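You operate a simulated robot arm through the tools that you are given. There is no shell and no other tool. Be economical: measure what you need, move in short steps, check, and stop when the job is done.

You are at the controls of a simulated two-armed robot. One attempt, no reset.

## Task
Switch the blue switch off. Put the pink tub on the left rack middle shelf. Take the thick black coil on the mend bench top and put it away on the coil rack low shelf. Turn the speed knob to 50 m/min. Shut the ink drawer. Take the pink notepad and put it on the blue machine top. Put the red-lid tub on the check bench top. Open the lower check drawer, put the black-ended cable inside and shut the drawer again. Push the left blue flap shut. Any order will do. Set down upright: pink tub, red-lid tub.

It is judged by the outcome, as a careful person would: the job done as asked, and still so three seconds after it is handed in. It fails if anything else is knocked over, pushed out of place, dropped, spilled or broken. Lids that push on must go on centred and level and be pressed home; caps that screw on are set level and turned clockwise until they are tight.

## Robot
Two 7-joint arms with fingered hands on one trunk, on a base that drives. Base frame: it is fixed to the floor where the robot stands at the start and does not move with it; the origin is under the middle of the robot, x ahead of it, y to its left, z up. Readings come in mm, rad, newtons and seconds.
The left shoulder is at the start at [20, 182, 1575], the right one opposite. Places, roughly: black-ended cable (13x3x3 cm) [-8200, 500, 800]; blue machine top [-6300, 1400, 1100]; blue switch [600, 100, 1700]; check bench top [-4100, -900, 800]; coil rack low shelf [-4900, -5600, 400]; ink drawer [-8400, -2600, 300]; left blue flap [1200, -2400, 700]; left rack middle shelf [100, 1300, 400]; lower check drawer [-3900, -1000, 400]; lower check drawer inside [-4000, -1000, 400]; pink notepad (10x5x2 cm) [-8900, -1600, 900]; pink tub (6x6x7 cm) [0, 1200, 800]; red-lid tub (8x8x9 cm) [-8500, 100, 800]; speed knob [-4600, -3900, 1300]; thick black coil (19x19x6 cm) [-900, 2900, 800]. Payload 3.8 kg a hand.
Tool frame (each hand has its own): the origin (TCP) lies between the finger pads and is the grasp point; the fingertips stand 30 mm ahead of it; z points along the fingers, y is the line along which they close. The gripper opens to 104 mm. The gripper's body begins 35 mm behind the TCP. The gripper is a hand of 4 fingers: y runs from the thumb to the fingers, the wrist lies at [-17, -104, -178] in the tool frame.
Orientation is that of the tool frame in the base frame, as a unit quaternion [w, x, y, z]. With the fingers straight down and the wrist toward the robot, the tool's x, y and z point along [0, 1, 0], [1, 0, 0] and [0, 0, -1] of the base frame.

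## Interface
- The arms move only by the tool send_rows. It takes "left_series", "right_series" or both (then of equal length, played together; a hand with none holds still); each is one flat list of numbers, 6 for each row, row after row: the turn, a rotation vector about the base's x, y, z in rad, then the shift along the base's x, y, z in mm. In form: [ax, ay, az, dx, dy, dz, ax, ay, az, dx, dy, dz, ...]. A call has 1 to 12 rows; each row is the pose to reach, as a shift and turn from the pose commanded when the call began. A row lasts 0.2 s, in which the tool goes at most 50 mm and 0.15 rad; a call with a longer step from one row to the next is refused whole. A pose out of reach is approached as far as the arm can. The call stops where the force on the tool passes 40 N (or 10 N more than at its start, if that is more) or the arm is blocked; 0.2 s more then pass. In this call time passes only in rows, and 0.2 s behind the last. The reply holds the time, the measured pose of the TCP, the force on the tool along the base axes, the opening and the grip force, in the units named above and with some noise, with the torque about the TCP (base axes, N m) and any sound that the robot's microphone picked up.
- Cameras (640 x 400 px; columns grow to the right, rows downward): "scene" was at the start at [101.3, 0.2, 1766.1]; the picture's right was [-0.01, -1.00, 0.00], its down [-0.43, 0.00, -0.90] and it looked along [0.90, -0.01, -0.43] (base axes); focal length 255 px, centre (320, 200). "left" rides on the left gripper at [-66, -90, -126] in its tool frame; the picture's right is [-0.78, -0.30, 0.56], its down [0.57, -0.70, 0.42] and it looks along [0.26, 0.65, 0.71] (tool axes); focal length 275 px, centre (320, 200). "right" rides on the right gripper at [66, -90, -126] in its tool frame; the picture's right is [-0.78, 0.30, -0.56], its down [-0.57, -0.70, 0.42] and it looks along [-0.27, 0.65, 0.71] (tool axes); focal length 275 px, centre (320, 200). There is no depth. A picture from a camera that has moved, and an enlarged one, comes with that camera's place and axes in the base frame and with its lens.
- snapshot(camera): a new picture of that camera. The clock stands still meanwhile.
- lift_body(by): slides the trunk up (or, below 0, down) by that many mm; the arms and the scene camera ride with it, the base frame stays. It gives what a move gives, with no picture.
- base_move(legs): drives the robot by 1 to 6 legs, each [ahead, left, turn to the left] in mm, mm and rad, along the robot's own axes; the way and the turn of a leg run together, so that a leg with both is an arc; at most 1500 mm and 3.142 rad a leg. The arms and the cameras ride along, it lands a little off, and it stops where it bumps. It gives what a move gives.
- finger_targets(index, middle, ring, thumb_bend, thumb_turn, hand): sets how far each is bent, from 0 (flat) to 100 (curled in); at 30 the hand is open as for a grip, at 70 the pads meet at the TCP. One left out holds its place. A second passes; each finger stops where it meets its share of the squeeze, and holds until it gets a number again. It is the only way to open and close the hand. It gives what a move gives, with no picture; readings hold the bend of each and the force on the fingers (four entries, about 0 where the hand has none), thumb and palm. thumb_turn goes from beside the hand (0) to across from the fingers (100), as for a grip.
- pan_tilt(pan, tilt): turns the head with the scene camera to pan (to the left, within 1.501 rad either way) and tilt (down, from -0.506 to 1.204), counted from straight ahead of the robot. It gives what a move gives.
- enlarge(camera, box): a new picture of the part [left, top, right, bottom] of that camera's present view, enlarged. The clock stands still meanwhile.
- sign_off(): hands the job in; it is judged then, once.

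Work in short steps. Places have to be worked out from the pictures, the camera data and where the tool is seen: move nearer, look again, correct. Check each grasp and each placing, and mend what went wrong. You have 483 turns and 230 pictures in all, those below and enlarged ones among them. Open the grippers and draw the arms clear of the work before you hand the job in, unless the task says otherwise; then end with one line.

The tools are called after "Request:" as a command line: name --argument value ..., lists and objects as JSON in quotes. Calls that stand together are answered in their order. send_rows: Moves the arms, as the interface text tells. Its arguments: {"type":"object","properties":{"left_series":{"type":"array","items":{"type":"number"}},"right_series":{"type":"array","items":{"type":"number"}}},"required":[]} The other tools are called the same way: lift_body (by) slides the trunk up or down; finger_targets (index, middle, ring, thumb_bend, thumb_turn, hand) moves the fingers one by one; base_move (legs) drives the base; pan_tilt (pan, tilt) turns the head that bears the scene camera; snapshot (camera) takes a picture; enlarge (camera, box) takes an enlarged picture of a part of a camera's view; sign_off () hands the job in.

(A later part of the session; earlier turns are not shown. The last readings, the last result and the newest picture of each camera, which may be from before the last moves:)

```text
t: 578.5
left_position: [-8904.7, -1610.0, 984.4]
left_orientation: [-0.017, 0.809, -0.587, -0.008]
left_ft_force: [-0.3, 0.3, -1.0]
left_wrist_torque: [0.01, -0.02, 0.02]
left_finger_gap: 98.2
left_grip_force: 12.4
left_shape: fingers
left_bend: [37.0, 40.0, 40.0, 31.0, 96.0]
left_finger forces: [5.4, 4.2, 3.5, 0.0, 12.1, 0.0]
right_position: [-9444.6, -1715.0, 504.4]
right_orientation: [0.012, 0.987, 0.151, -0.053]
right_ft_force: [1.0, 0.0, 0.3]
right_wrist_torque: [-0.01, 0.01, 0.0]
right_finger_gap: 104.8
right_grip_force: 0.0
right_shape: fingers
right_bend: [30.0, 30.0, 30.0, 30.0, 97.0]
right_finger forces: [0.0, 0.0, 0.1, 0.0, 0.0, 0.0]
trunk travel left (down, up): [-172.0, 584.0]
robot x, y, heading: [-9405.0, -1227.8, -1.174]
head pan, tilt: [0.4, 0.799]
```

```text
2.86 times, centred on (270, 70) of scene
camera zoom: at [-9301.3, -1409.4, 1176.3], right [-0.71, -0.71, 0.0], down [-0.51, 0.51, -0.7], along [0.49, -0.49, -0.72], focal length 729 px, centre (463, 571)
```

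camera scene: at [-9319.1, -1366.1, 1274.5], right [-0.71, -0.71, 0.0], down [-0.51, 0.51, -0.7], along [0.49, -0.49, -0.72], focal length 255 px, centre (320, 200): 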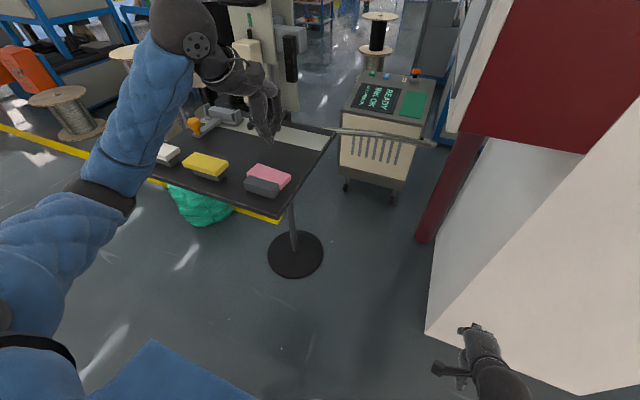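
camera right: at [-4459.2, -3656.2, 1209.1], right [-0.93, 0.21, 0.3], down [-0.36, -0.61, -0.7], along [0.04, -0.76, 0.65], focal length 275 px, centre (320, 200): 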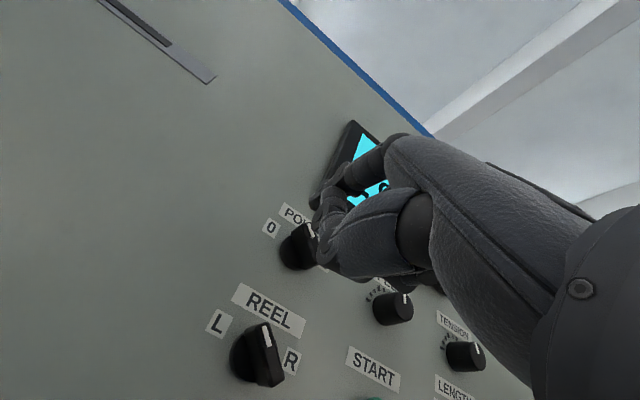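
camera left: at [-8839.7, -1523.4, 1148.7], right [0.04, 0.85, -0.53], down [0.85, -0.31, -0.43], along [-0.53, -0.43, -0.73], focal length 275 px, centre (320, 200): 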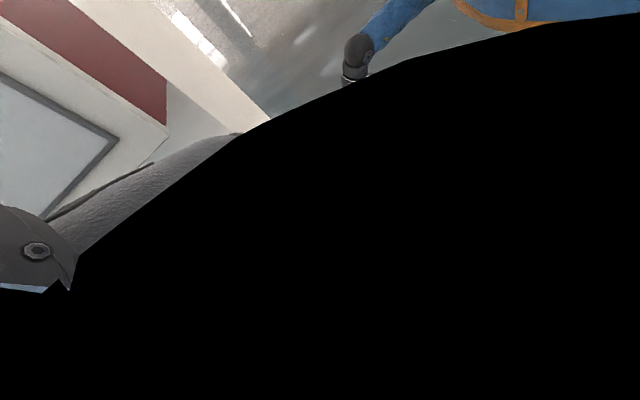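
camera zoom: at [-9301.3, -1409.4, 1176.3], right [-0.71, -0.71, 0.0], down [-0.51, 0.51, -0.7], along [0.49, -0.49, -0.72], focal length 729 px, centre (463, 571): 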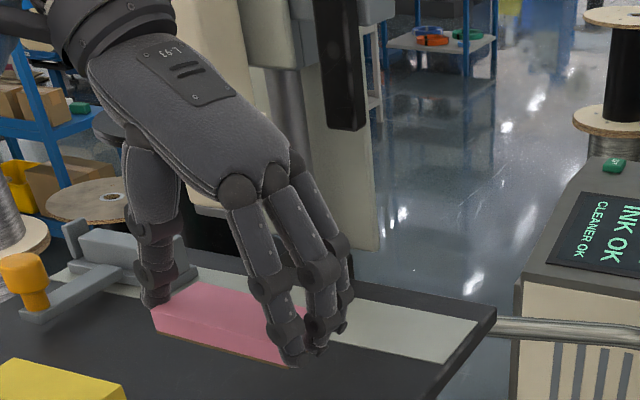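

Pad held securely lengthwise. I'll raise the trunk, back away, turn, and drive to the LINE C machine's corridor side.

Request:
lift_body --by 400

Request:
base_move --legs '[[-170, 0, 0], [0, 0, 1.571], [1400, 0, 0], [0, -330, 0], [1400, 0, 0], [1070, 0, 0]]'

Request:
base_move --legs '[[0, 0, 1.571]]'

Request:
pan_tilt --pan 0.2 --tilt 0.6

Request:
snapshot --camera "scene"

```text
t: 582.3
left_position: [-8904.6, -1610.0, 1384.9]
left_orientation: [-0.015, 0.809, -0.587, -0.009]
left_ft_force: [-0.9, -0.6, 0.3]
left_wrist_torque: [0.02, -0.01, -0.02]
left_finger_gap: 97.8
left_grip_force: 12.1
left_shape: fingers
left_bend: [37.0, 40.0, 40.0, 31.0, 96.0]
left_finger forces: [5.3, 4.1, 3.4, 0.0, 12.1, 0.1]
right_position: [-9446.4, -1714.9, 905.1]
right_orientation: [0.012, 0.987, 0.151, -0.054]
right_ft_force: [0.0, -0.2, 1.5]
right_wrist_torque: [0.01, 0.01, -0.03]
right_finger_gap: 104.5
right_grip_force: 0.1
right_shape: fingers
right_bend: [30.0, 30.0, 30.0, 30.0, 97.0]
right_finger forces: [0.1, 0.0, 0.0, 0.0, 0.0, 0.1]
trunk travel left (down, up): [-572.0, 184.0]
robot x, y, heading: [-9408.2, -1227.9, -1.185]
head pan, tilt: [0.4, 0.799]
```

```text
t: 602.2
left_position: [-6381.9, 150.5, 1383.9]
left_orientation: [-0.004, 0.989, 0.149, -0.018]
left_ft_force: [0.6, 1.0, -0.5]
left_wrist_torque: [-0.01, 0.04, 0.01]
left_finger_gap: 97.5
left_grip_force: 11.8
left_shape: fingers
left_bend: [38.0, 40.0, 40.0, 31.0, 96.0]
left_finger forces: [5.1, 4.1, 3.3, 0.1, 11.6, 0.0]
right_position: [-6287.5, -393.8, 904.4]
right_orientation: [0.045, 0.597, 0.8, -0.031]
right_ft_force: [0.0, -1.0, -0.4]
right_wrist_torque: [-0.04, -0.04, 0.02]
right_finger_gap: 104.4
right_grip_force: 0.0
right_shape: fingers
right_bend: [30.0, 30.0, 30.0, 30.0, 97.0]
right_finger forces: [0.0, 0.1, 0.0, 0.0, 0.0, 0.0]
trunk travel left (down, up): [-572.0, 184.0]
robot x, y, heading: [-6771.3, -347.9, 0.371]
head pan, tilt: [0.4, 0.799]
stopped in leg 5: the robot was blocked; the commanded pose is now the measured one
```

```text
t: 606.5
left_position: [-7273.3, 34.3, 1384.7]
left_orientation: [0.008, 0.589, 0.808, -0.015]
left_ft_force: [0.4, -0.6, -0.4]
left_wrist_torque: [-0.06, 0.02, 0.03]
left_finger_gap: 97.7
left_grip_force: 11.1
left_shape: fingers
left_bend: [38.0, 40.0, 40.0, 31.0, 96.0]
left_finger forces: [5.0, 3.8, 3.2, 0.0, 11.1, 0.1]
right_position: [-6731.4, 137.2, 905.3]
right_orientation: [0.054, -0.151, 0.987, 0.011]
right_ft_force: [-0.1, 0.3, -0.3]
right_wrist_torque: [0.0, -0.03, 0.0]
right_finger_gap: 104.5
right_grip_force: 0.0
right_shape: fingers
right_bend: [30.0, 30.0, 30.0, 30.0, 97.0]
right_finger forces: [0.0, 0.0, 0.0, 0.0, 0.0, 0.1]
trunk travel left (down, up): [-572.0, 184.0]
robot x, y, heading: [-6773.9, -347.3, 1.954]
head pan, tilt: [0.4, 0.799]
```

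```text
t: 607.2
left_position: [-7272.6, 33.6, 1384.7]
left_orientation: [0.009, 0.589, 0.808, -0.015]
left_ft_force: [0.5, 0.6, -1.0]
left_wrist_torque: [-0.03, -0.01, 0.0]
left_finger_gap: 97.5
left_grip_force: 11.3
left_shape: fingers
left_bend: [38.0, 40.0, 40.0, 31.0, 96.0]
left_finger forces: [4.9, 3.8, 3.1, 0.1, 11.1, 0.0]
right_position: [-6730.7, 136.6, 904.4]
right_orientation: [0.055, -0.15, 0.987, 0.011]
right_ft_force: [0.5, -0.3, -0.1]
right_wrist_torque: [-0.01, -0.04, -0.01]
right_finger_gap: 104.5
right_grip_force: 0.1
right_shape: fingers
right_bend: [30.0, 30.0, 30.0, 30.0, 97.0]
right_finger forces: [0.1, 0.0, 0.1, 0.0, 0.0, 0.0]
trunk travel left (down, up): [-572.0, 184.0]
robot x, y, heading: [-6774.1, -350.1, 1.958]
head pan, tilt: [0.201, 0.6]
```

```text
64 pictures are left
camera scene: at [-6827.4, -259.4, 1599.0], right [0.83, 0.55, 0.0], down [0.31, -0.47, -0.82], along [-0.46, 0.69, -0.57], focal length 255 px, centre (320, 200)
```

scene: 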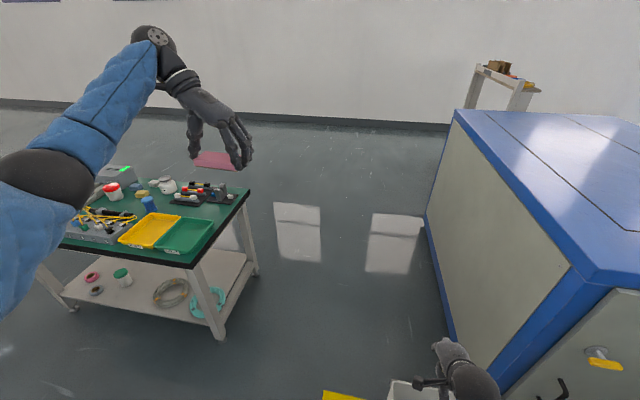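

I brushed the white bin's corner. From here I see the machine top and the parts table. I'll go through the gap between them and approach the machine from its near (−u) side.

Request:
base_move --legs '[[0, 310, 0], [1020, 0, 0], [0, 0, -1.571], [400, 0, 0]]'

Request:
snapshot --camera "scene"

```text
t: 620.0
left_position: [-6701.2, 1143.3, 1386.1]
left_orientation: [-0.004, 0.987, 0.16, -0.015]
left_ft_force: [1.2, -0.3, -0.8]
left_wrist_torque: [-0.01, 0.02, 0.02]
left_finger_gap: 97.0
left_grip_force: 10.6
left_shape: fingers
left_bend: [38.0, 40.0, 40.0, 31.0, 96.0]
left_finger forces: [4.8, 3.6, 3.1, 0.1, 10.6, 0.1]
right_position: [-6593.4, 602.5, 905.4]
right_orientation: [0.044, 0.588, 0.807, -0.032]
right_ft_force: [-27.6, -12.5, 0.3]
right_wrist_torque: [0.15, -0.43, -0.45]
right_finger_gap: 101.9
right_grip_force: 14.6
right_shape: fingers
right_bend: [32.0, 42.0, 31.0, 30.0, 97.0]
right_finger forces: [1.7, 26.0, 1.8, 0.0, 0.0, 0.1]
trunk travel left (down, up): [-572.0, 184.0]
robot x, y, heading: [-7076.6, 636.5, 0.394]
head pan, tilt: [0.201, 0.6]
```

```text
63 pictures are left
camera scene: at [-6992.1, 692.9, 1599.4], right [0.56, -0.83, 0.0], down [-0.47, -0.32, -0.83], along [0.68, 0.46, -0.56], focal length 255 px, centre (320, 200)
```

scene: 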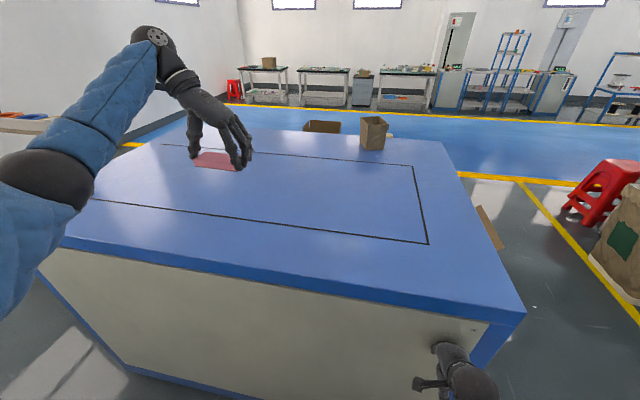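

The right hand touched the machine's side; I'll back off and lift the right hand above the top level.

Request:
base_move --legs '[[-70, 0, 0]]'

Request:
send_rows --right_series '[0, 0, 0, 0, 0, 45, 0, 0, 0, 0, 0, 90, 0, 0, 0, 0, 0, 135, 0, 0, 0, 0, 0, 180, 0, 0, 0, 0, 0, 225, 0, 0, 0, 0, 0, 270, 0, 0, 0, 0, 0, 315, 0, 0, 0, 0, 0, 360]'

```text
t: 621.1
left_position: [-6765.5, 1117.5, 1385.4]
left_orientation: [-0.004, 0.987, 0.161, -0.016]
left_ft_force: [-0.4, -0.7, 0.1]
left_wrist_torque: [0.0, -0.02, 0.01]
left_finger_gap: 97.2
left_grip_force: 11.0
left_shape: fingers
left_bend: [38.0, 40.0, 40.0, 31.0, 96.0]
left_finger forces: [4.7, 3.7, 3.1, 0.0, 10.8, 0.1]
right_position: [-6655.6, 575.0, 903.2]
right_orientation: [0.043, 0.587, 0.808, -0.033]
right_ft_force: [0.9, -0.2, 0.1]
right_wrist_torque: [0.01, -0.05, 0.02]
right_finger_gap: 104.2
right_grip_force: 0.0
right_shape: fingers
right_bend: [30.0, 30.0, 30.0, 30.0, 97.0]
right_finger forces: [0.1, 0.0, 0.0, 0.1, 0.1, 0.0]
trunk travel left (down, up): [-572.0, 184.0]
robot x, y, heading: [-7139.6, 611.7, 0.401]
head pan, tilt: [0.201, 0.6]
```

```text
t: 622.9
left_position: [-6762.2, 1117.5, 1385.8]
left_orientation: [-0.004, 0.987, 0.162, -0.016]
left_ft_force: [-0.7, 0.1, -0.9]
left_wrist_torque: [0.03, -0.02, 0.04]
left_finger_gap: 97.0
left_grip_force: 11.0
left_shape: fingers
left_bend: [38.0, 40.0, 40.0, 31.0, 96.0]
left_finger forces: [4.8, 3.7, 3.1, 0.0, 10.7, 0.0]
right_position: [-6664.3, 611.8, 1193.5]
right_orientation: [0.046, 0.59, 0.806, -0.034]
right_ft_force: [-0.2, -0.1, -0.2]
right_wrist_torque: [-0.02, 0.01, 0.0]
right_finger_gap: 104.5
right_grip_force: 0.1
right_shape: fingers
right_bend: [30.0, 30.0, 30.0, 30.0, 97.0]
right_finger forces: [0.0, 0.0, 0.0, 0.1, 0.0, 0.0]
right hand out of reach, approached as far as the arm can: row 2, 3, 4, 5, 6, 7, 8
trunk travel left (down, up): [-572.0, 184.0]
robot x, y, heading: [-7139.3, 610.0, 0.397]
head pan, tilt: [0.201, 0.6]
```

Right hand is above the top level now. Drive in 185 mm, then lower the left hand with the arm.

Request:
base_move --legs '[[185, 0, 0]]'

Request:
send_rows --left_series '[0, 0, 0, 0, 0, -45, 0, 0, 0, 0, 0, -90, 0, 0, 0, 0, 0, -135, 0, 0, 0, 0, 0, -175, 0, 0, 0, 0, 0, -210]'

Request:
snapshot --camera "scene"

```text
t: 624.4
left_position: [-6589.7, 1188.5, 1384.4]
left_orientation: [-0.005, 0.987, 0.159, -0.016]
left_ft_force: [0.6, 0.8, -1.1]
left_wrist_torque: [0.03, 0.06, -0.04]
left_finger_gap: 97.2
left_grip_force: 11.0
left_shape: fingers
left_bend: [38.0, 40.0, 40.0, 31.0, 96.0]
left_finger forces: [4.8, 3.6, 3.1, 0.0, 10.7, 0.0]
right_position: [-6493.2, 682.0, 1193.1]
right_orientation: [0.046, 0.59, 0.805, -0.034]
right_ft_force: [0.2, -0.9, -0.6]
right_wrist_torque: [0.03, 0.01, 0.01]
right_finger_gap: 104.2
right_grip_force: 0.1
right_shape: fingers
right_bend: [30.0, 30.0, 30.0, 30.0, 97.0]
right_finger forces: [0.0, 0.1, 0.1, 0.0, 0.0, 0.0]
trunk travel left (down, up): [-572.0, 184.0]
robot x, y, heading: [-6966.8, 680.0, 0.395]
head pan, tilt: [0.201, 0.6]
```

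```text
t: 625.6
left_position: [-6590.4, 1189.1, 1175.1]
left_orientation: [-0.005, 0.987, 0.16, -0.016]
left_ft_force: [-0.6, 0.1, -0.9]
left_wrist_torque: [0.0, 0.0, -0.01]
left_finger_gap: 96.8
left_grip_force: 11.2
left_shape: fingers
left_bend: [38.0, 40.0, 40.0, 31.0, 96.0]
left_finger forces: [4.8, 3.7, 3.0, 0.0, 10.7, 0.1]
right_position: [-6493.7, 683.0, 1193.6]
right_orientation: [0.046, 0.59, 0.806, -0.034]
right_ft_force: [0.1, -0.3, 0.5]
right_wrist_torque: [0.01, 0.02, 0.02]
right_finger_gap: 104.6
right_grip_force: 0.1
right_shape: fingers
right_bend: [30.0, 30.0, 30.0, 30.0, 97.0]
right_finger forces: [0.0, 0.0, 0.0, 0.0, 0.0, 0.1]
trunk travel left (down, up): [-572.0, 184.0]
robot x, y, heading: [-6966.4, 684.1, 0.397]
head pan, tilt: [0.201, 0.6]
```

```text
62 pictures are left
camera scene: at [-6880.5, 739.3, 1599.1], right [0.56, -0.83, 0.0], down [-0.47, -0.32, -0.82], along [0.68, 0.46, -0.57], focal length 255 px, centre (320, 200)
```

scene: 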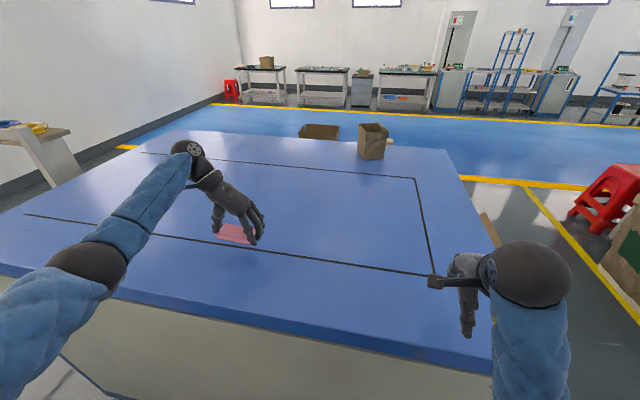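

Pad is above the top, well inside. Lower slowly to contact.

Request:
send_rows --left_series '[0, 0, 0, 0, 0, -10, 0, 0, 0, 0, 0, -20, 0, 0, 0, 0, 0, -28, 0, 0, 0, 0, 0, -36, 0, 0, 0, 0, 0, -42, 0, 0, 0, 0, 0, -48, 0, 0, 0, 0, 0, -54, 0, 0, 0, 0, 0, -60, 0, 0, 0, 0, 0, -66, 0, 0, 0, 0, 0, -72]'

Request:
enlarge --camera "scene" --box '[160, 170, 320, 290]'

```text
t: 627.5
left_position: [-6587.4, 1188.6, 1124.1]
left_orientation: [-0.002, 0.987, 0.159, -0.006]
left_ft_force: [-5.1, -2.3, 19.7]
left_wrist_torque: [-0.17, 0.03, -0.07]
left_finger_gap: 97.5
left_grip_force: 17.0
left_shape: fingers
left_bend: [39.0, 40.0, 41.0, 31.0, 95.0]
left_finger forces: [5.7, 13.2, 2.3, 0.1, 12.3, 0.0]
right_position: [-6494.7, 682.8, 1193.8]
right_orientation: [0.047, 0.591, 0.805, -0.032]
right_ft_force: [0.4, 0.9, -0.5]
right_wrist_torque: [-0.01, 0.02, 0.0]
right_finger_gap: 104.4
right_grip_force: 0.0
right_shape: fingers
right_bend: [30.0, 30.0, 30.0, 30.0, 97.0]
right_finger forces: [0.0, 0.0, 0.0, 0.1, 0.0, 0.0]
trunk travel left (down, up): [-572.0, 184.0]
robot x, y, heading: [-6967.0, 684.4, 0.393]
head pan, tilt: [0.201, 0.6]
stopped in row 9 (left hand): the force on the tool passed its limit (the readings are from after the stop); the commanded pose is now the measured one
```

```text
3.33 times, centred on (240, 230) of scene
camera zoom: at [-6882.1, 738.1, 1599.2], right [0.56, -0.83, 0.0], down [-0.47, -0.32, -0.83], along [0.68, 0.46, -0.56], focal length 850 px, centre (587, 100)
```

zoom: 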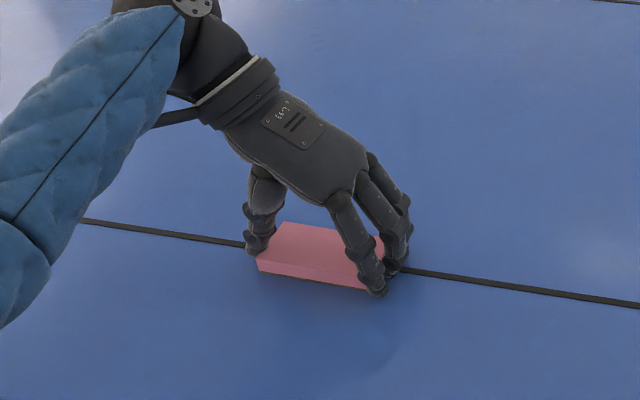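

Contact on the machine top. Release and lift away.

Request:
finger_targets --hand "left" --index 20 --middle 20 --ring 20 --thumb_bend 20

Request:
send_rows --left_series '[0, 0, 0, 0, 0, 25, 0, 0, 0, 0, 0, 60, 0, 0, 0, 0, 0, 100, 0, 0, 0, 0, 0, 150]'

Request:
enlarge --camera "scene" --box '[160, 170, 320, 290]'

```text
t: 628.5
left_position: [-6588.5, 1188.0, 1120.3]
left_orientation: [-0.003, 0.987, 0.16, -0.009]
left_ft_force: [-0.3, 0.9, 0.7]
left_wrist_torque: [0.03, 0.0, 0.01]
left_finger_gap: 126.6
left_grip_force: 0.0
left_shape: fingers
left_bend: [20.0, 20.0, 20.0, 20.0, 97.0]
left_finger forces: [0.0, 0.0, 0.1, 0.0, 0.0, 0.0]
right_position: [-6493.3, 682.4, 1194.3]
right_orientation: [0.046, 0.59, 0.805, -0.033]
right_ft_force: [0.2, -0.2, -0.5]
right_wrist_torque: [-0.01, 0.01, -0.03]
right_finger_gap: 104.4
right_grip_force: 0.0
right_shape: fingers
right_bend: [30.0, 30.0, 30.0, 30.0, 97.0]
right_finger forces: [0.0, 0.0, 0.0, 0.0, 0.0, 0.1]
trunk travel left (down, up): [-572.0, 184.0]
robot x, y, heading: [-6965.4, 682.4, 0.393]
head pan, tilt: [0.201, 0.6]
```

```text
t: 629.5
left_position: [-6588.8, 1187.4, 1271.6]
left_orientation: [-0.002, 0.987, 0.16, -0.008]
left_ft_force: [0.2, -0.9, -0.4]
left_wrist_torque: [0.0, -0.02, -0.01]
left_finger_gap: 126.3
left_grip_force: 0.2
left_shape: fingers
left_bend: [20.0, 20.0, 20.0, 20.0, 97.0]
left_finger forces: [0.0, 0.1, 0.0, 0.1, 0.1, 0.0]
right_position: [-6494.3, 682.4, 1193.2]
right_orientation: [0.046, 0.59, 0.805, -0.034]
right_ft_force: [0.0, -0.5, -0.2]
right_wrist_torque: [-0.04, 0.03, 0.0]
right_finger_gap: 104.3
right_grip_force: 0.1
right_shape: fingers
right_bend: [30.0, 30.0, 30.0, 30.0, 97.0]
right_finger forces: [0.1, 0.0, 0.0, 0.0, 0.0, 0.0]
trunk travel left (down, up): [-572.0, 184.0]
robot x, y, heading: [-6967.2, 679.8, 0.397]
head pan, tilt: [0.201, 0.6]
```

```text
3.33 times, centred on (240, 230) of scene
camera zoom: at [-6881.2, 738.5, 1599.2], right [0.56, -0.83, 0.0], down [-0.47, -0.32, -0.83], along [0.68, 0.46, -0.56], focal length 850 px, centre (587, 100)
```

zoom: 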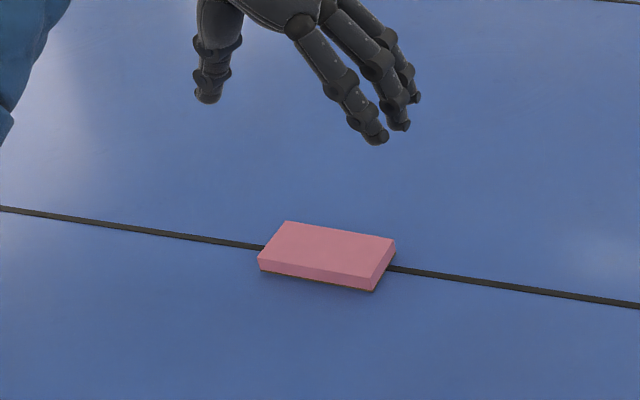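

Notepad is on the blue machine's top. Next the red-lid tub: back off, restore the left hand's orientation, and drive round to the front of the parts table.

Request:
base_move --legs '[[-420, 0, 0], [0, 0, 1.571], [0, 130, 0], [-590, 0, 0], [0, 790, 0]]'

Request:
send_rows --left_series '[0, 0, 0.137, 3, -8, 0, 0, 0, 0.274, 6, -16, 0, 0, 0, 0.411, 9, -24, 0, 0, 0, 0.549, 12, -32, 0, 0, 0, 0.686, 15, -40, 0, 0, 0, 0.823, 18, -48, 0, 0, 0, 0.96, 21, -56, 0, 0, 0, 1.097, 24, -64, 0, 0, 0, 1.234, 27, -70, 0, 0, 0, 1.372, 30, -76, 0, 0, 0, 1.509, 32, -80, 0, 0, 0, 1.646, 34, -84, 0]'

Request:
pan_tilt --pan 0.2 --tilt 0.7

Request:
snapshot --camera "scene"

```text
t: 643.6
left_position: [-8478.2, -5.2, 1270.7]
left_orientation: [0.005, 0.581, 0.814, -0.008]
left_ft_force: [0.0, -0.2, 0.4]
left_wrist_torque: [0.01, -0.03, 0.01]
left_finger_gap: 126.6
left_grip_force: 0.0
left_shape: fingers
left_bend: [20.0, 20.0, 20.0, 20.0, 97.0]
left_finger forces: [0.1, 0.0, 0.0, 0.1, 0.0, 0.1]
right_position: [-7972.6, 93.1, 1194.0]
right_orientation: [0.056, -0.156, 0.986, 0.009]
right_ft_force: [0.0, 0.0, 0.3]
right_wrist_torque: [0.03, 0.04, -0.03]
right_finger_gap: 104.3
right_grip_force: 0.1
right_shape: fingers
right_bend: [30.0, 30.0, 30.0, 30.0, 97.0]
right_finger forces: [0.0, 0.1, 0.0, 0.0, 0.0, 0.0]
trunk travel left (down, up): [-572.0, 184.0]
robot x, y, heading: [-7968.0, -379.7, 1.978]
head pan, tilt: [0.201, 0.6]
```

```text
t: 646.2
left_position: [-8442.6, -89.8, 1271.0]
left_orientation: [0.01, -0.202, 0.979, -0.002]
left_ft_force: [0.5, 0.2, 0.2]
left_wrist_torque: [0.02, 0.0, 0.02]
left_finger_gap: 126.5
left_grip_force: 0.0
left_shape: fingers
left_bend: [20.0, 20.0, 20.0, 20.0, 97.0]
left_finger forces: [0.0, 0.0, 0.0, 0.0, 0.0, 0.0]
right_position: [-7972.8, 94.6, 1195.4]
right_orientation: [0.056, -0.156, 0.986, 0.009]
right_ft_force: [0.9, -0.6, -1.1]
right_wrist_torque: [0.01, -0.01, 0.03]
right_finger_gap: 104.4
right_grip_force: 0.0
right_shape: fingers
right_bend: [30.0, 30.0, 30.0, 30.0, 97.0]
right_finger forces: [0.0, 0.1, 0.0, 0.0, 0.0, 0.0]
trunk travel left (down, up): [-572.0, 184.0]
robot x, y, heading: [-7968.7, -378.4, 1.975]
head pan, tilt: [0.201, 0.6]
```

```text
t: 646.8
left_position: [-8443.3, -89.1, 1270.5]
left_orientation: [0.009, -0.201, 0.979, -0.003]
left_ft_force: [-0.1, 0.6, -0.1]
left_wrist_torque: [-0.01, 0.05, -0.01]
left_finger_gap: 126.3
left_grip_force: 0.1
left_shape: fingers
left_bend: [20.0, 20.0, 20.0, 20.0, 97.0]
left_finger forces: [0.0, 0.1, 0.0, 0.1, 0.1, 0.0]
right_position: [-7973.2, 93.2, 1193.9]
right_orientation: [0.057, -0.156, 0.986, 0.009]
right_ft_force: [-0.5, -0.2, 0.3]
right_wrist_torque: [0.01, 0.02, 0.03]
right_finger_gap: 104.3
right_grip_force: 0.0
right_shape: fingers
right_bend: [30.0, 30.0, 30.0, 30.0, 97.0]
right_finger forces: [0.0, 0.0, 0.1, 0.0, 0.1, 0.0]
trunk travel left (down, up): [-572.0, 184.0]
robot x, y, heading: [-7969.1, -381.2, 1.971]
head pan, tilt: [0.201, 0.7]
```

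```text
59 pictures are left
camera scene: at [-8024.6, -294.9, 1590.5], right [0.82, 0.57, 0.0], down [0.37, -0.53, -0.77], along [-0.43, 0.63, -0.64], focal length 255 px, centre (320, 200)
```

scene: 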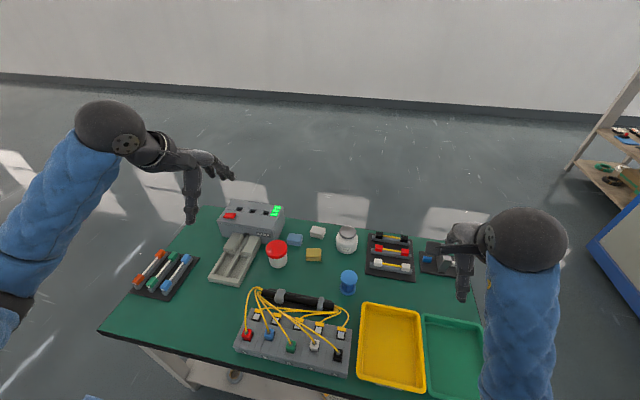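

Red-lid tub is at the left-middle of the table; the black-ended cable is the top one on the right-hand plate. Zoom on the tub's neighbourhood.

Request:
enlarge --camera "scene" --box '[200, 195, 420, 295]'

```text
2.91 times, centred on (310, 245) of scene
camera zoom: at [-8024.6, -294.9, 1590.5], right [0.82, 0.57, 0.0], down [0.37, -0.53, -0.77], along [-0.43, 0.63, -0.64], focal length 742 px, centre (349, 69)
```

zoom: 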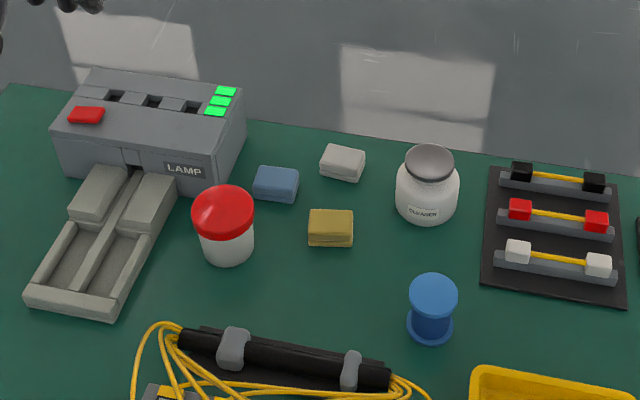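

There's enough room around the tub for a fore-aft grip. I'll lower the trunk 300 and view from the hand camera.

Request:
lift_body --by -300

Request:
finger_targets --hand "left" --index 28 --middle 28 --ring 28 --thumb_bend 28

Request:
snapshot --camera "left"

Request:
snapshot --camera "scene"

```text
t: 649.8
left_position: [-8444.3, -88.8, 971.6]
left_orientation: [0.009, -0.201, 0.979, -0.001]
left_ft_force: [-0.7, -0.4, 0.2]
left_wrist_torque: [-0.01, -0.02, 0.0]
left_finger_gap: 126.5
left_grip_force: 0.1
left_shape: fingers
left_bend: [20.0, 20.0, 20.0, 20.0, 97.0]
left_finger forces: [0.0, 0.0, 0.0, 0.0, 0.1, 0.1]
right_position: [-7979.3, 108.7, 838.6]
right_orientation: [0.07, -0.159, 0.983, -0.053]
right_ft_force: [-0.9, 0.0, 0.2]
right_wrist_torque: [0.04, -0.02, -0.02]
right_finger_gap: 104.6
right_grip_force: 0.1
right_shape: fingers
right_bend: [30.0, 30.0, 30.0, 30.0, 97.0]
right_finger forces: [0.1, 0.0, 0.0, 0.0, 0.1, 0.0]
trunk travel left (down, up): [-272.0, 484.0]
robot x, y, heading: [-7968.0, -380.6, 1.973]
head pan, tilt: [0.201, 0.7]
```

```text
t: 650.8
left_position: [-8443.0, -88.7, 970.3]
left_orientation: [0.009, -0.201, 0.98, -0.002]
left_ft_force: [0.1, -0.2, -0.1]
left_wrist_torque: [0.02, -0.03, -0.04]
left_finger_gap: 109.3
left_grip_force: 0.1
left_shape: fingers
left_bend: [28.0, 28.0, 28.0, 28.0, 97.0]
left_finger forces: [0.0, 0.0, 0.0, 0.1, 0.0, 0.1]
right_position: [-7979.0, 109.6, 838.6]
right_orientation: [0.072, -0.159, 0.983, -0.053]
right_ft_force: [-0.3, 0.3, -0.4]
right_wrist_torque: [0.01, 0.0, 0.0]
right_finger_gap: 104.5
right_grip_force: 0.1
right_shape: fingers
right_bend: [30.0, 30.0, 30.0, 30.0, 97.0]
right_finger forces: [0.0, 0.0, 0.0, 0.0, 0.0, 0.0]
trunk travel left (down, up): [-272.0, 484.0]
robot x, y, heading: [-7970.6, -379.9, 1.973]
head pan, tilt: [0.201, 0.7]
```

```text
57 pictures are left
camera left: at [-8349.6, -146.0, 1099.1], right [0.84, 0.03, -0.54], down [-0.24, -0.87, -0.43], along [-0.49, 0.49, -0.72], focal length 275 px, centre (320, 200)
```

left: 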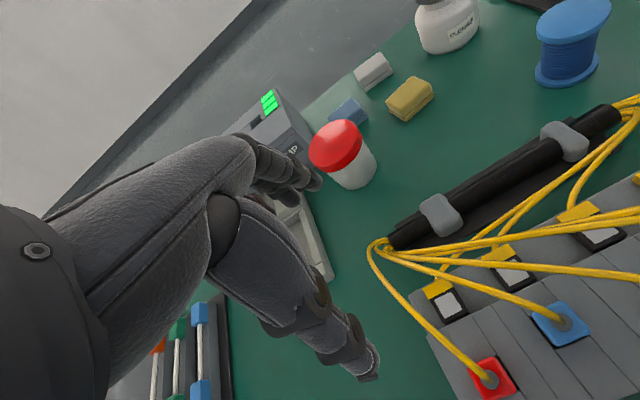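

```text
56 pictures are left
camera scene: at [-8051.8, -231.0, 1287.8], right [0.82, 0.57, 0.0], down [0.37, -0.53, -0.76], along [-0.43, 0.63, -0.64], focal length 255 px, centre (320, 200)
```

scene: 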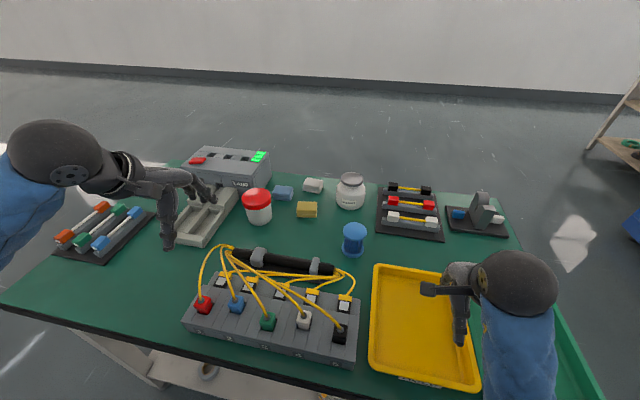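

Triangulated tub at [-8502, 118], lid top ≈838. I'll reach forward over it with the left arm while lifting the right hand clear of the tray.

Request:
send_rows --left_series '[0, 0, 0, -12, 41, -10, 0, 0, 0, -24, 83, -20, 0, 0, 0, -35, 124, -30, 0, 0, 0, -47, 165, -40, 0, 0, 0, -59, 207, -50]' --right_series '[0, 0, 0, 0, 0, 25, 0, 0, 0, 0, 0, 50, 0, 0, 0, 0, 0, 75, 0, 0, 0, 0, 0, 100, 0, 0, 0, 0, 0, 125]'

Request:
snapshot --camera "left"

```text
t: 652.0
left_position: [-8502.3, 119.5, 919.2]
left_orientation: [0.008, -0.202, 0.979, -0.004]
left_ft_force: [0.2, -0.1, 0.2]
left_wrist_torque: [-0.02, -0.01, 0.04]
left_finger_gap: 109.5
left_grip_force: 0.2
left_shape: fingers
left_bend: [28.0, 28.0, 28.0, 28.0, 97.0]
left_finger forces: [0.0, 0.0, 0.1, 0.0, 0.0, 0.0]
right_position: [-8006.7, 145.4, 857.9]
right_orientation: [0.07, -0.159, 0.983, -0.052]
right_ft_force: [0.5, 0.8, -0.8]
right_wrist_torque: [0.01, 0.01, 0.0]
right_finger_gap: 104.4
right_grip_force: 0.1
right_shape: fingers
right_bend: [30.0, 30.0, 30.0, 30.0, 97.0]
right_finger forces: [0.0, 0.0, 0.0, 0.0, 0.1, 0.0]
right hand out of reach, approached as far as the arm can: row 1, 2, 3, 4, 5
trunk travel left (down, up): [-272.0, 484.0]
robot x, y, heading: [-7968.4, -379.0, 1.978]
head pan, tilt: [0.201, 0.7]
```

```text
55 pictures are left
camera left: at [-8408.7, 62.1, 1048.8], right [0.84, 0.03, -0.54], down [-0.24, -0.87, -0.43], along [-0.49, 0.49, -0.72], focal length 275 px, centre (320, 200)
```

left: 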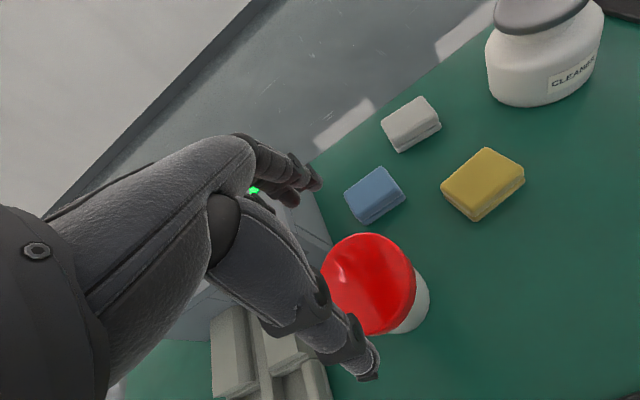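

Centred to within 6 mm. Descend with the arm in steps.

Request:
send_rows --left_series '[0, 0, 0, 2, -6, -25, 0, 0, 0, 2, -6, -50, 0, 0, 0, 2, -6, -75, 0, 0, 0, 2, -6, -95, 0, 0, 0, 2, -6, -110, 0, 0, 0, 2, -6, -120]'

Request:
snapshot --camera "left"

```text
t: 653.4
left_position: [-8499.6, 115.6, 811.3]
left_orientation: [0.008, -0.201, 0.98, 0.01]
left_ft_force: [-0.5, 7.7, 34.3]
left_wrist_torque: [0.47, 0.04, -0.01]
left_finger_gap: 117.6
left_grip_force: 15.8
left_shape: fingers
left_bend: [24.0, 28.0, 28.0, 27.0, 97.0]
left_finger forces: [24.5, 0.0, 0.0, 0.0, 7.4, 0.0]
right_position: [-8003.8, 143.8, 860.1]
right_orientation: [0.069, -0.159, 0.984, -0.05]
right_ft_force: [1.1, -1.0, -0.1]
right_wrist_torque: [0.03, -0.02, -0.05]
right_finger_gap: 104.3
right_grip_force: 0.1
right_shape: fingers
right_bend: [30.0, 30.0, 30.0, 30.0, 97.0]
right_finger forces: [0.0, 0.0, 0.0, 0.0, 0.0, 0.1]
trunk travel left (down, up): [-272.0, 484.0]
robot x, y, heading: [-7970.8, -374.9, 1.974]
head pan, tilt: [0.201, 0.7]
```

```text
54 pictures are left
camera left: at [-8404.9, 55.4, 938.6], right [0.84, 0.04, -0.55], down [-0.25, -0.86, -0.45], along [-0.49, 0.51, -0.71], focal length 275 px, centre (320, 200)
```

left: 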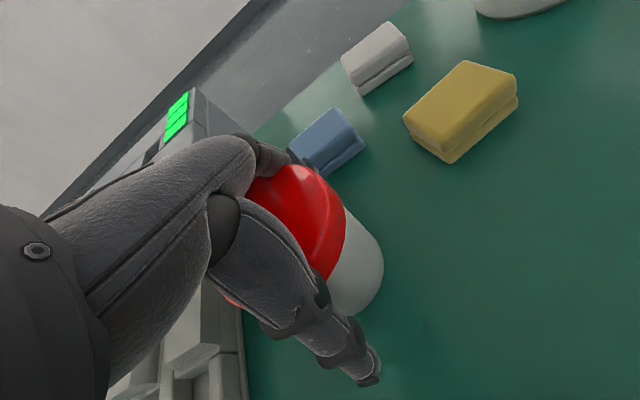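

Contact (index tip, probably near the blue block). Raise 8 mm, shift 8 mm left, and close on the tub.

Request:
send_rows --left_series '[0, 0, 0, 0, 0, 9, 0, 0, 0, -7, -4, 9]'

Request:
finger_targets --hand "left" --index 56 --middle 56 --ring 56 --thumb_bend 56

Request:
snapshot --camera "left"

```text
t: 654.0
left_position: [-8504.1, 111.5, 814.8]
left_orientation: [0.008, -0.197, 0.98, 0.004]
left_ft_force: [9.3, 12.5, 22.4]
left_wrist_torque: [0.49, 0.42, -0.35]
left_finger_gap: 117.7
left_grip_force: 14.3
left_shape: fingers
left_bend: [24.0, 28.0, 28.0, 27.0, 97.0]
left_finger forces: [24.9, 0.1, 0.0, 0.0, 4.0, 0.0]
right_position: [-8003.5, 143.3, 858.6]
right_orientation: [0.069, -0.158, 0.984, -0.051]
right_ft_force: [0.0, -1.1, 0.6]
right_wrist_torque: [0.01, -0.01, -0.05]
right_finger_gap: 104.6
right_grip_force: 0.0
right_shape: fingers
right_bend: [30.0, 30.0, 30.0, 30.0, 97.0]
right_finger forces: [0.1, 0.1, 0.0, 0.0, 0.0, 0.0]
trunk travel left (down, up): [-272.0, 484.0]
robot x, y, heading: [-7971.5, -379.5, 1.971]
head pan, tilt: [0.201, 0.7]
```

```text
t: 655.0
left_position: [-8507.0, 113.0, 816.2]
left_orientation: [0.008, -0.199, 0.98, 0.005]
left_ft_force: [8.1, 15.0, 23.3]
left_wrist_torque: [0.66, 0.45, -0.49]
left_finger_gap: 88.3
left_grip_force: 44.2
left_shape: fingers
left_bend: [25.0, 45.0, 52.0, 55.0, 96.0]
left_finger forces: [37.4, 12.0, 2.9, 0.1, 35.2, 0.0]
right_position: [-8004.4, 144.2, 857.8]
right_orientation: [0.068, -0.158, 0.984, -0.052]
right_ft_force: [-0.5, 0.1, 0.4]
right_wrist_torque: [-0.02, 0.03, 0.01]
right_finger_gap: 104.5
right_grip_force: 0.1
right_shape: fingers
right_bend: [30.0, 30.0, 30.0, 30.0, 97.0]
right_finger forces: [0.1, 0.0, 0.0, 0.0, 0.1, 0.0]
trunk travel left (down, up): [-272.0, 484.0]
robot x, y, heading: [-7968.2, -375.5, 1.976]
head pan, tilt: [0.201, 0.7]
```

```text
53 pictures are left
camera left: at [-8411.2, 52.1, 943.3], right [0.84, 0.04, -0.55], down [-0.25, -0.86, -0.44], along [-0.49, 0.5, -0.71], focal length 275 px, centre (320, 200)
```

left: 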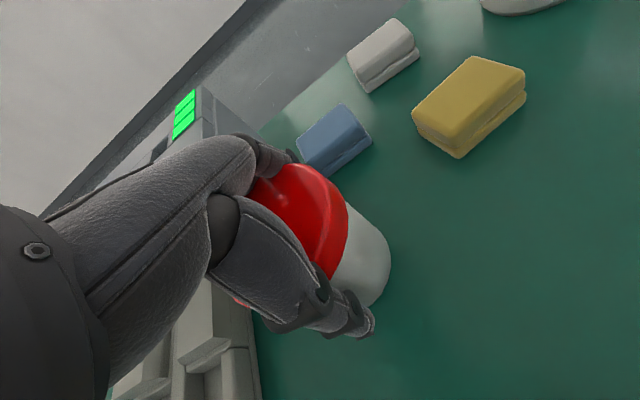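

The index finger is catching the blue block's corner. I'll open, rise above the lid, yaw the hand 0.4 rad, and come down again.

Request:
finger_targets --hand "left" --index 27 --middle 27 --ring 27 --thumb_bend 27

Request:
send_rows --left_series '[0, 0, 0, 0, 0, 25, 0, 0, 0, 0, 0, 55, 0, 0, 0, 0, 0, 85, 0, 0, 0.14, 2, 2, 90, 0, 0, 0.28, 4, 4, 90, 0, 0, 0.4, 6, 4, 90]'

Request:
snapshot --camera "left"

Request:
enlarge --camera "scene" --box '[150, 120, 350, 260]'

```text
t: 656.0
left_position: [-8506.2, 111.3, 814.6]
left_orientation: [0.008, -0.2, 0.98, 0.005]
left_ft_force: [8.9, 11.6, 22.6]
left_wrist_torque: [0.32, 0.35, -0.27]
left_finger_gap: 118.5
left_grip_force: 12.7
left_shape: fingers
left_bend: [23.0, 27.0, 27.0, 27.0, 97.0]
left_finger forces: [21.0, 0.0, 0.0, 0.1, 4.6, 0.1]
right_position: [-8002.9, 144.2, 859.6]
right_orientation: [0.069, -0.159, 0.984, -0.051]
right_ft_force: [1.0, -0.1, 0.8]
right_wrist_torque: [0.02, -0.01, -0.02]
right_finger_gap: 104.6
right_grip_force: 0.1
right_shape: fingers
right_bend: [30.0, 30.0, 30.0, 30.0, 97.0]
right_finger forces: [0.0, 0.0, 0.1, 0.0, 0.0, 0.0]
trunk travel left (down, up): [-272.0, 484.0]
robot x, y, heading: [-7968.7, -379.4, 1.98]
head pan, tilt: [0.201, 0.7]
```

```text
t: 657.4
left_position: [-8502.4, 111.1, 899.8]
left_orientation: [0.011, -0.392, 0.92, 0.0]
left_ft_force: [-0.5, 0.1, 0.7]
left_wrist_torque: [0.01, 0.01, -0.04]
left_finger_gap: 111.5
left_grip_force: 0.0
left_shape: fingers
left_bend: [27.0, 27.0, 27.0, 27.0, 97.0]
left_finger forces: [0.0, 0.0, 0.0, 0.1, 0.0, 0.1]
right_position: [-8006.2, 144.3, 858.2]
right_orientation: [0.069, -0.158, 0.984, -0.05]
right_ft_force: [0.0, 0.2, 0.1]
right_wrist_torque: [-0.01, 0.02, 0.0]
right_finger_gap: 104.5
right_grip_force: 0.1
right_shape: fingers
right_bend: [30.0, 30.0, 30.0, 30.0, 97.0]
right_finger forces: [0.1, 0.0, 0.0, 0.1, 0.0, 0.0]
trunk travel left (down, up): [-272.0, 484.0]
robot x, y, heading: [-7970.4, -376.5, 1.974]
head pan, tilt: [0.201, 0.7]
```

```text
52 pictures are left
camera left: at [-8392.9, 95.9, 1028.3], right [0.76, 0.36, -0.54], down [0.12, -0.9, -0.43], along [-0.64, 0.26, -0.72], focal length 275 px, centre (320, 200)
```

left: 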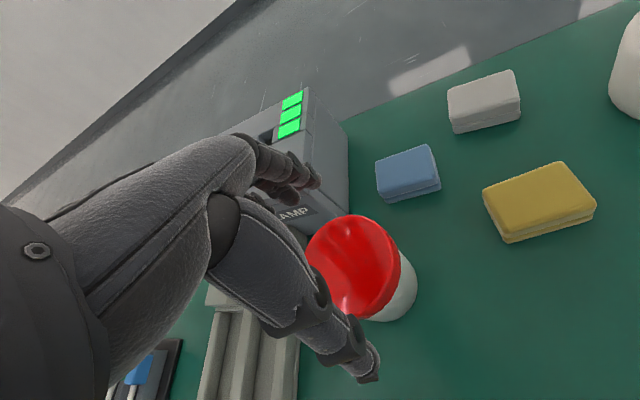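

```text
2.86 times, centred on (250, 190) of scene
camera zoom: at [-8051.7, -230.8, 1287.8], right [0.82, 0.57, 0.0], down [0.37, -0.53, -0.76], along [-0.43, 0.63, -0.64], focal length 729 px, centre (520, 229)
```

zoom: 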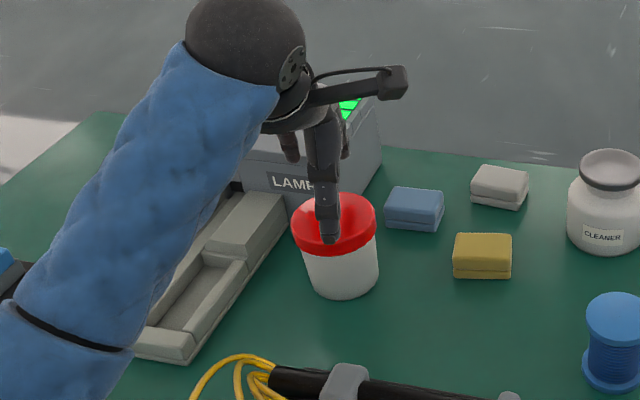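

Behind the tub the lamp box and blue block leave a narrow slot. I'll turn the hand back straight and come down 15 mm more to the left and slightly nearer, so the index clears the block.

Request:
send_rows --left_series '[0, 0, -0.14, -4, -3, 0, 0, 0, -0.28, -8, -6, 0, 0, 0, -0.4, -12, -8.5, 0, 0, 0, -0.4, -12, -8.5, -30, 0, 0, -0.4, -12, -8.5, -60, 0, 0, -0.4, -12, -8.5, -80, 0, 0, -0.4, -12, -8.5, -95, 0, 0, -0.4, -12, -8.5, -103]'

Request:
snapshot --camera "left"

```text
t: 659.2
left_position: [-8515.4, 111.2, 816.9]
left_orientation: [0.009, -0.2, 0.979, 0.018]
left_ft_force: [1.9, 0.4, 14.0]
left_wrist_torque: [0.24, -0.01, -0.05]
left_finger_gap: 118.9
left_grip_force: 9.7
left_shape: fingers
left_bend: [25.0, 27.0, 28.0, 27.0, 97.0]
left_finger forces: [11.5, 0.0, 0.5, 0.1, 7.5, 0.0]
right_position: [-8004.8, 144.5, 857.8]
right_orientation: [0.07, -0.157, 0.984, -0.05]
right_ft_force: [0.1, 0.4, -0.8]
right_wrist_torque: [-0.01, 0.0, -0.01]
right_finger_gap: 104.2
right_grip_force: 0.0
right_shape: fingers
right_bend: [30.0, 30.0, 30.0, 30.0, 97.0]
right_finger forces: [0.0, 0.1, 0.0, 0.0, 0.1, 0.0]
trunk travel left (down, up): [-272.0, 484.0]
robot x, y, heading: [-7967.0, -378.7, 1.973]
head pan, tilt: [0.201, 0.7]
stopped in row 8 (left hand): the force on the tool passed its limit (the readings are from after the stop); the commanded pose is now the measured one
```

```text
50 pictures are left
camera left: at [-8420.2, 48.9, 941.9], right [0.84, 0.05, -0.55], down [-0.25, -0.85, -0.46], along [-0.49, 0.52, -0.7], focal length 275 px, centre (320, 200)
```

left: 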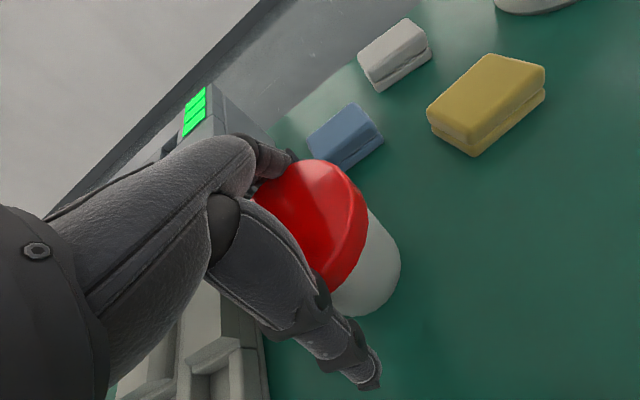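

The lid itself is wedging between the finger roots, so this is simply as deep as the hand goes. Raise 3 mm and close here.

Request:
send_rows --left_series '[0, 0, 0, 5, 0, 4]'

Request:
finger_targets --hand "left" --index 56 --middle 56 --ring 56 --thumb_bend 56

Request:
enlarge --camera "scene" --box '[150, 120, 350, 260]'

```text
t: 659.6
left_position: [-8512.2, 108.6, 816.1]
left_orientation: [0.008, -0.202, 0.979, 0.015]
left_ft_force: [-5.5, 1.7, 10.0]
left_wrist_torque: [0.29, -0.12, 0.2]
left_finger_gap: 118.8
left_grip_force: 8.7
left_shape: fingers
left_bend: [24.0, 27.0, 27.0, 27.0, 97.0]
left_finger forces: [11.7, 0.0, 0.0, 0.0, 4.8, 0.0]
right_position: [-8006.1, 144.9, 857.2]
right_orientation: [0.07, -0.157, 0.984, -0.051]
right_ft_force: [0.2, -0.3, 0.5]
right_wrist_torque: [0.01, -0.01, -0.02]
right_finger_gap: 104.2
right_grip_force: 0.1
right_shape: fingers
right_bend: [30.0, 30.0, 30.0, 30.0, 97.0]
right_finger forces: [0.0, 0.0, 0.1, 0.0, 0.1, 0.0]
trunk travel left (down, up): [-272.0, 484.0]
robot x, y, heading: [-7965.8, -382.4, 1.976]
head pan, tilt: [0.201, 0.7]
```

```text
t: 660.6
left_position: [-8511.2, 109.7, 817.2]
left_orientation: [0.009, -0.202, 0.979, 0.014]
left_ft_force: [-6.3, -0.3, 14.8]
left_wrist_torque: [0.56, 0.08, 0.21]
left_finger_gap: 88.4
left_grip_force: 35.6
left_shape: fingers
left_bend: [25.0, 48.0, 56.0, 55.0, 97.0]
left_finger forces: [28.2, 8.7, 0.0, 0.1, 33.8, 0.0]
right_position: [-8004.7, 143.5, 858.5]
right_orientation: [0.07, -0.159, 0.983, -0.051]
right_ft_force: [-0.5, -0.6, -0.6]
right_wrist_torque: [-0.02, 0.01, 0.0]
right_finger_gap: 104.4
right_grip_force: 0.0
right_shape: fingers
right_bend: [30.0, 30.0, 30.0, 30.0, 97.0]
right_finger forces: [0.1, 0.0, 0.0, 0.1, 0.0, 0.0]
trunk travel left (down, up): [-272.0, 484.0]
robot x, y, heading: [-7972.5, -375.9, 1.979]
head pan, tilt: [0.201, 0.7]
```

```text
2.86 times, centred on (250, 190) of scene
camera zoom: at [-8051.3, -232.1, 1288.1], right [0.82, 0.57, 0.0], down [0.37, -0.53, -0.77], along [-0.43, 0.63, -0.64], focal length 729 px, centre (520, 229)
```

zoom: 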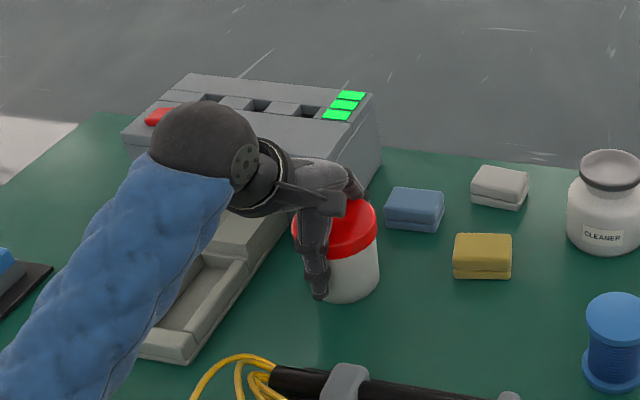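

The hand is holding the tub (thumb 34 N, index 28, middle 9). Test-lift 25 mm.

Request:
send_rows --left_series '[0, 0, 0, 0, 0, 8, 0, 0, 0, 0, 0, 16, 0, 0, 0, 0, 0, 25, 0, 0, 0, 0, 0, 40]'

Request:
enlarge --camera "scene" --box '[150, 100, 350, 240]'

```text
t: 661.6
left_position: [-8511.7, 110.2, 855.6]
left_orientation: [0.009, -0.2, 0.98, 0.012]
left_ft_force: [-0.4, -0.7, -3.6]
left_wrist_torque: [-0.01, 0.04, 0.0]
left_finger_gap: 85.1
left_grip_force: 21.2
left_shape: fingers
left_bend: [27.0, 50.0, 56.0, 51.0, 96.0]
left_finger forces: [15.4, 6.8, 0.0, 0.0, 20.4, 0.1]
right_position: [-8005.2, 143.9, 857.7]
right_orientation: [0.069, -0.159, 0.983, -0.051]
right_ft_force: [0.3, 0.4, 0.6]
right_wrist_torque: [-0.02, 0.04, 0.0]
right_finger_gap: 104.4
right_grip_force: 0.1
right_shape: fingers
right_bend: [30.0, 30.0, 30.0, 30.0, 97.0]
right_finger forces: [0.1, 0.0, 0.1, 0.0, 0.1, 0.0]
trunk travel left (down, up): [-272.0, 484.0]
robot x, y, heading: [-7967.8, -380.6, 1.973]
head pan, tilt: [0.201, 0.7]
```

```text
2.86 times, centred on (250, 170) of scene
camera zoom: at [-8051.9, -230.6, 1287.7], right [0.82, 0.57, 0.0], down [0.37, -0.53, -0.76], along [-0.43, 0.63, -0.64], focal length 729 px, centre (520, 286)
```

zoom: 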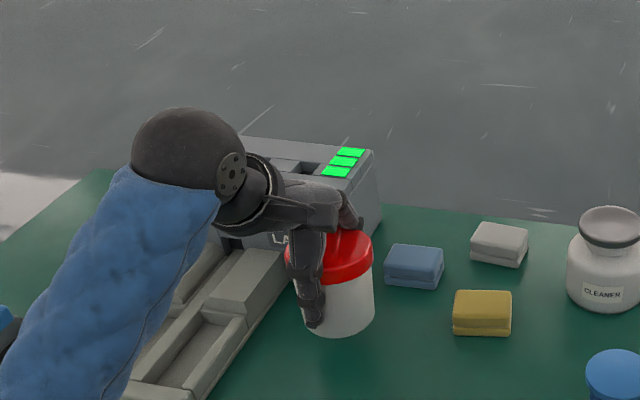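

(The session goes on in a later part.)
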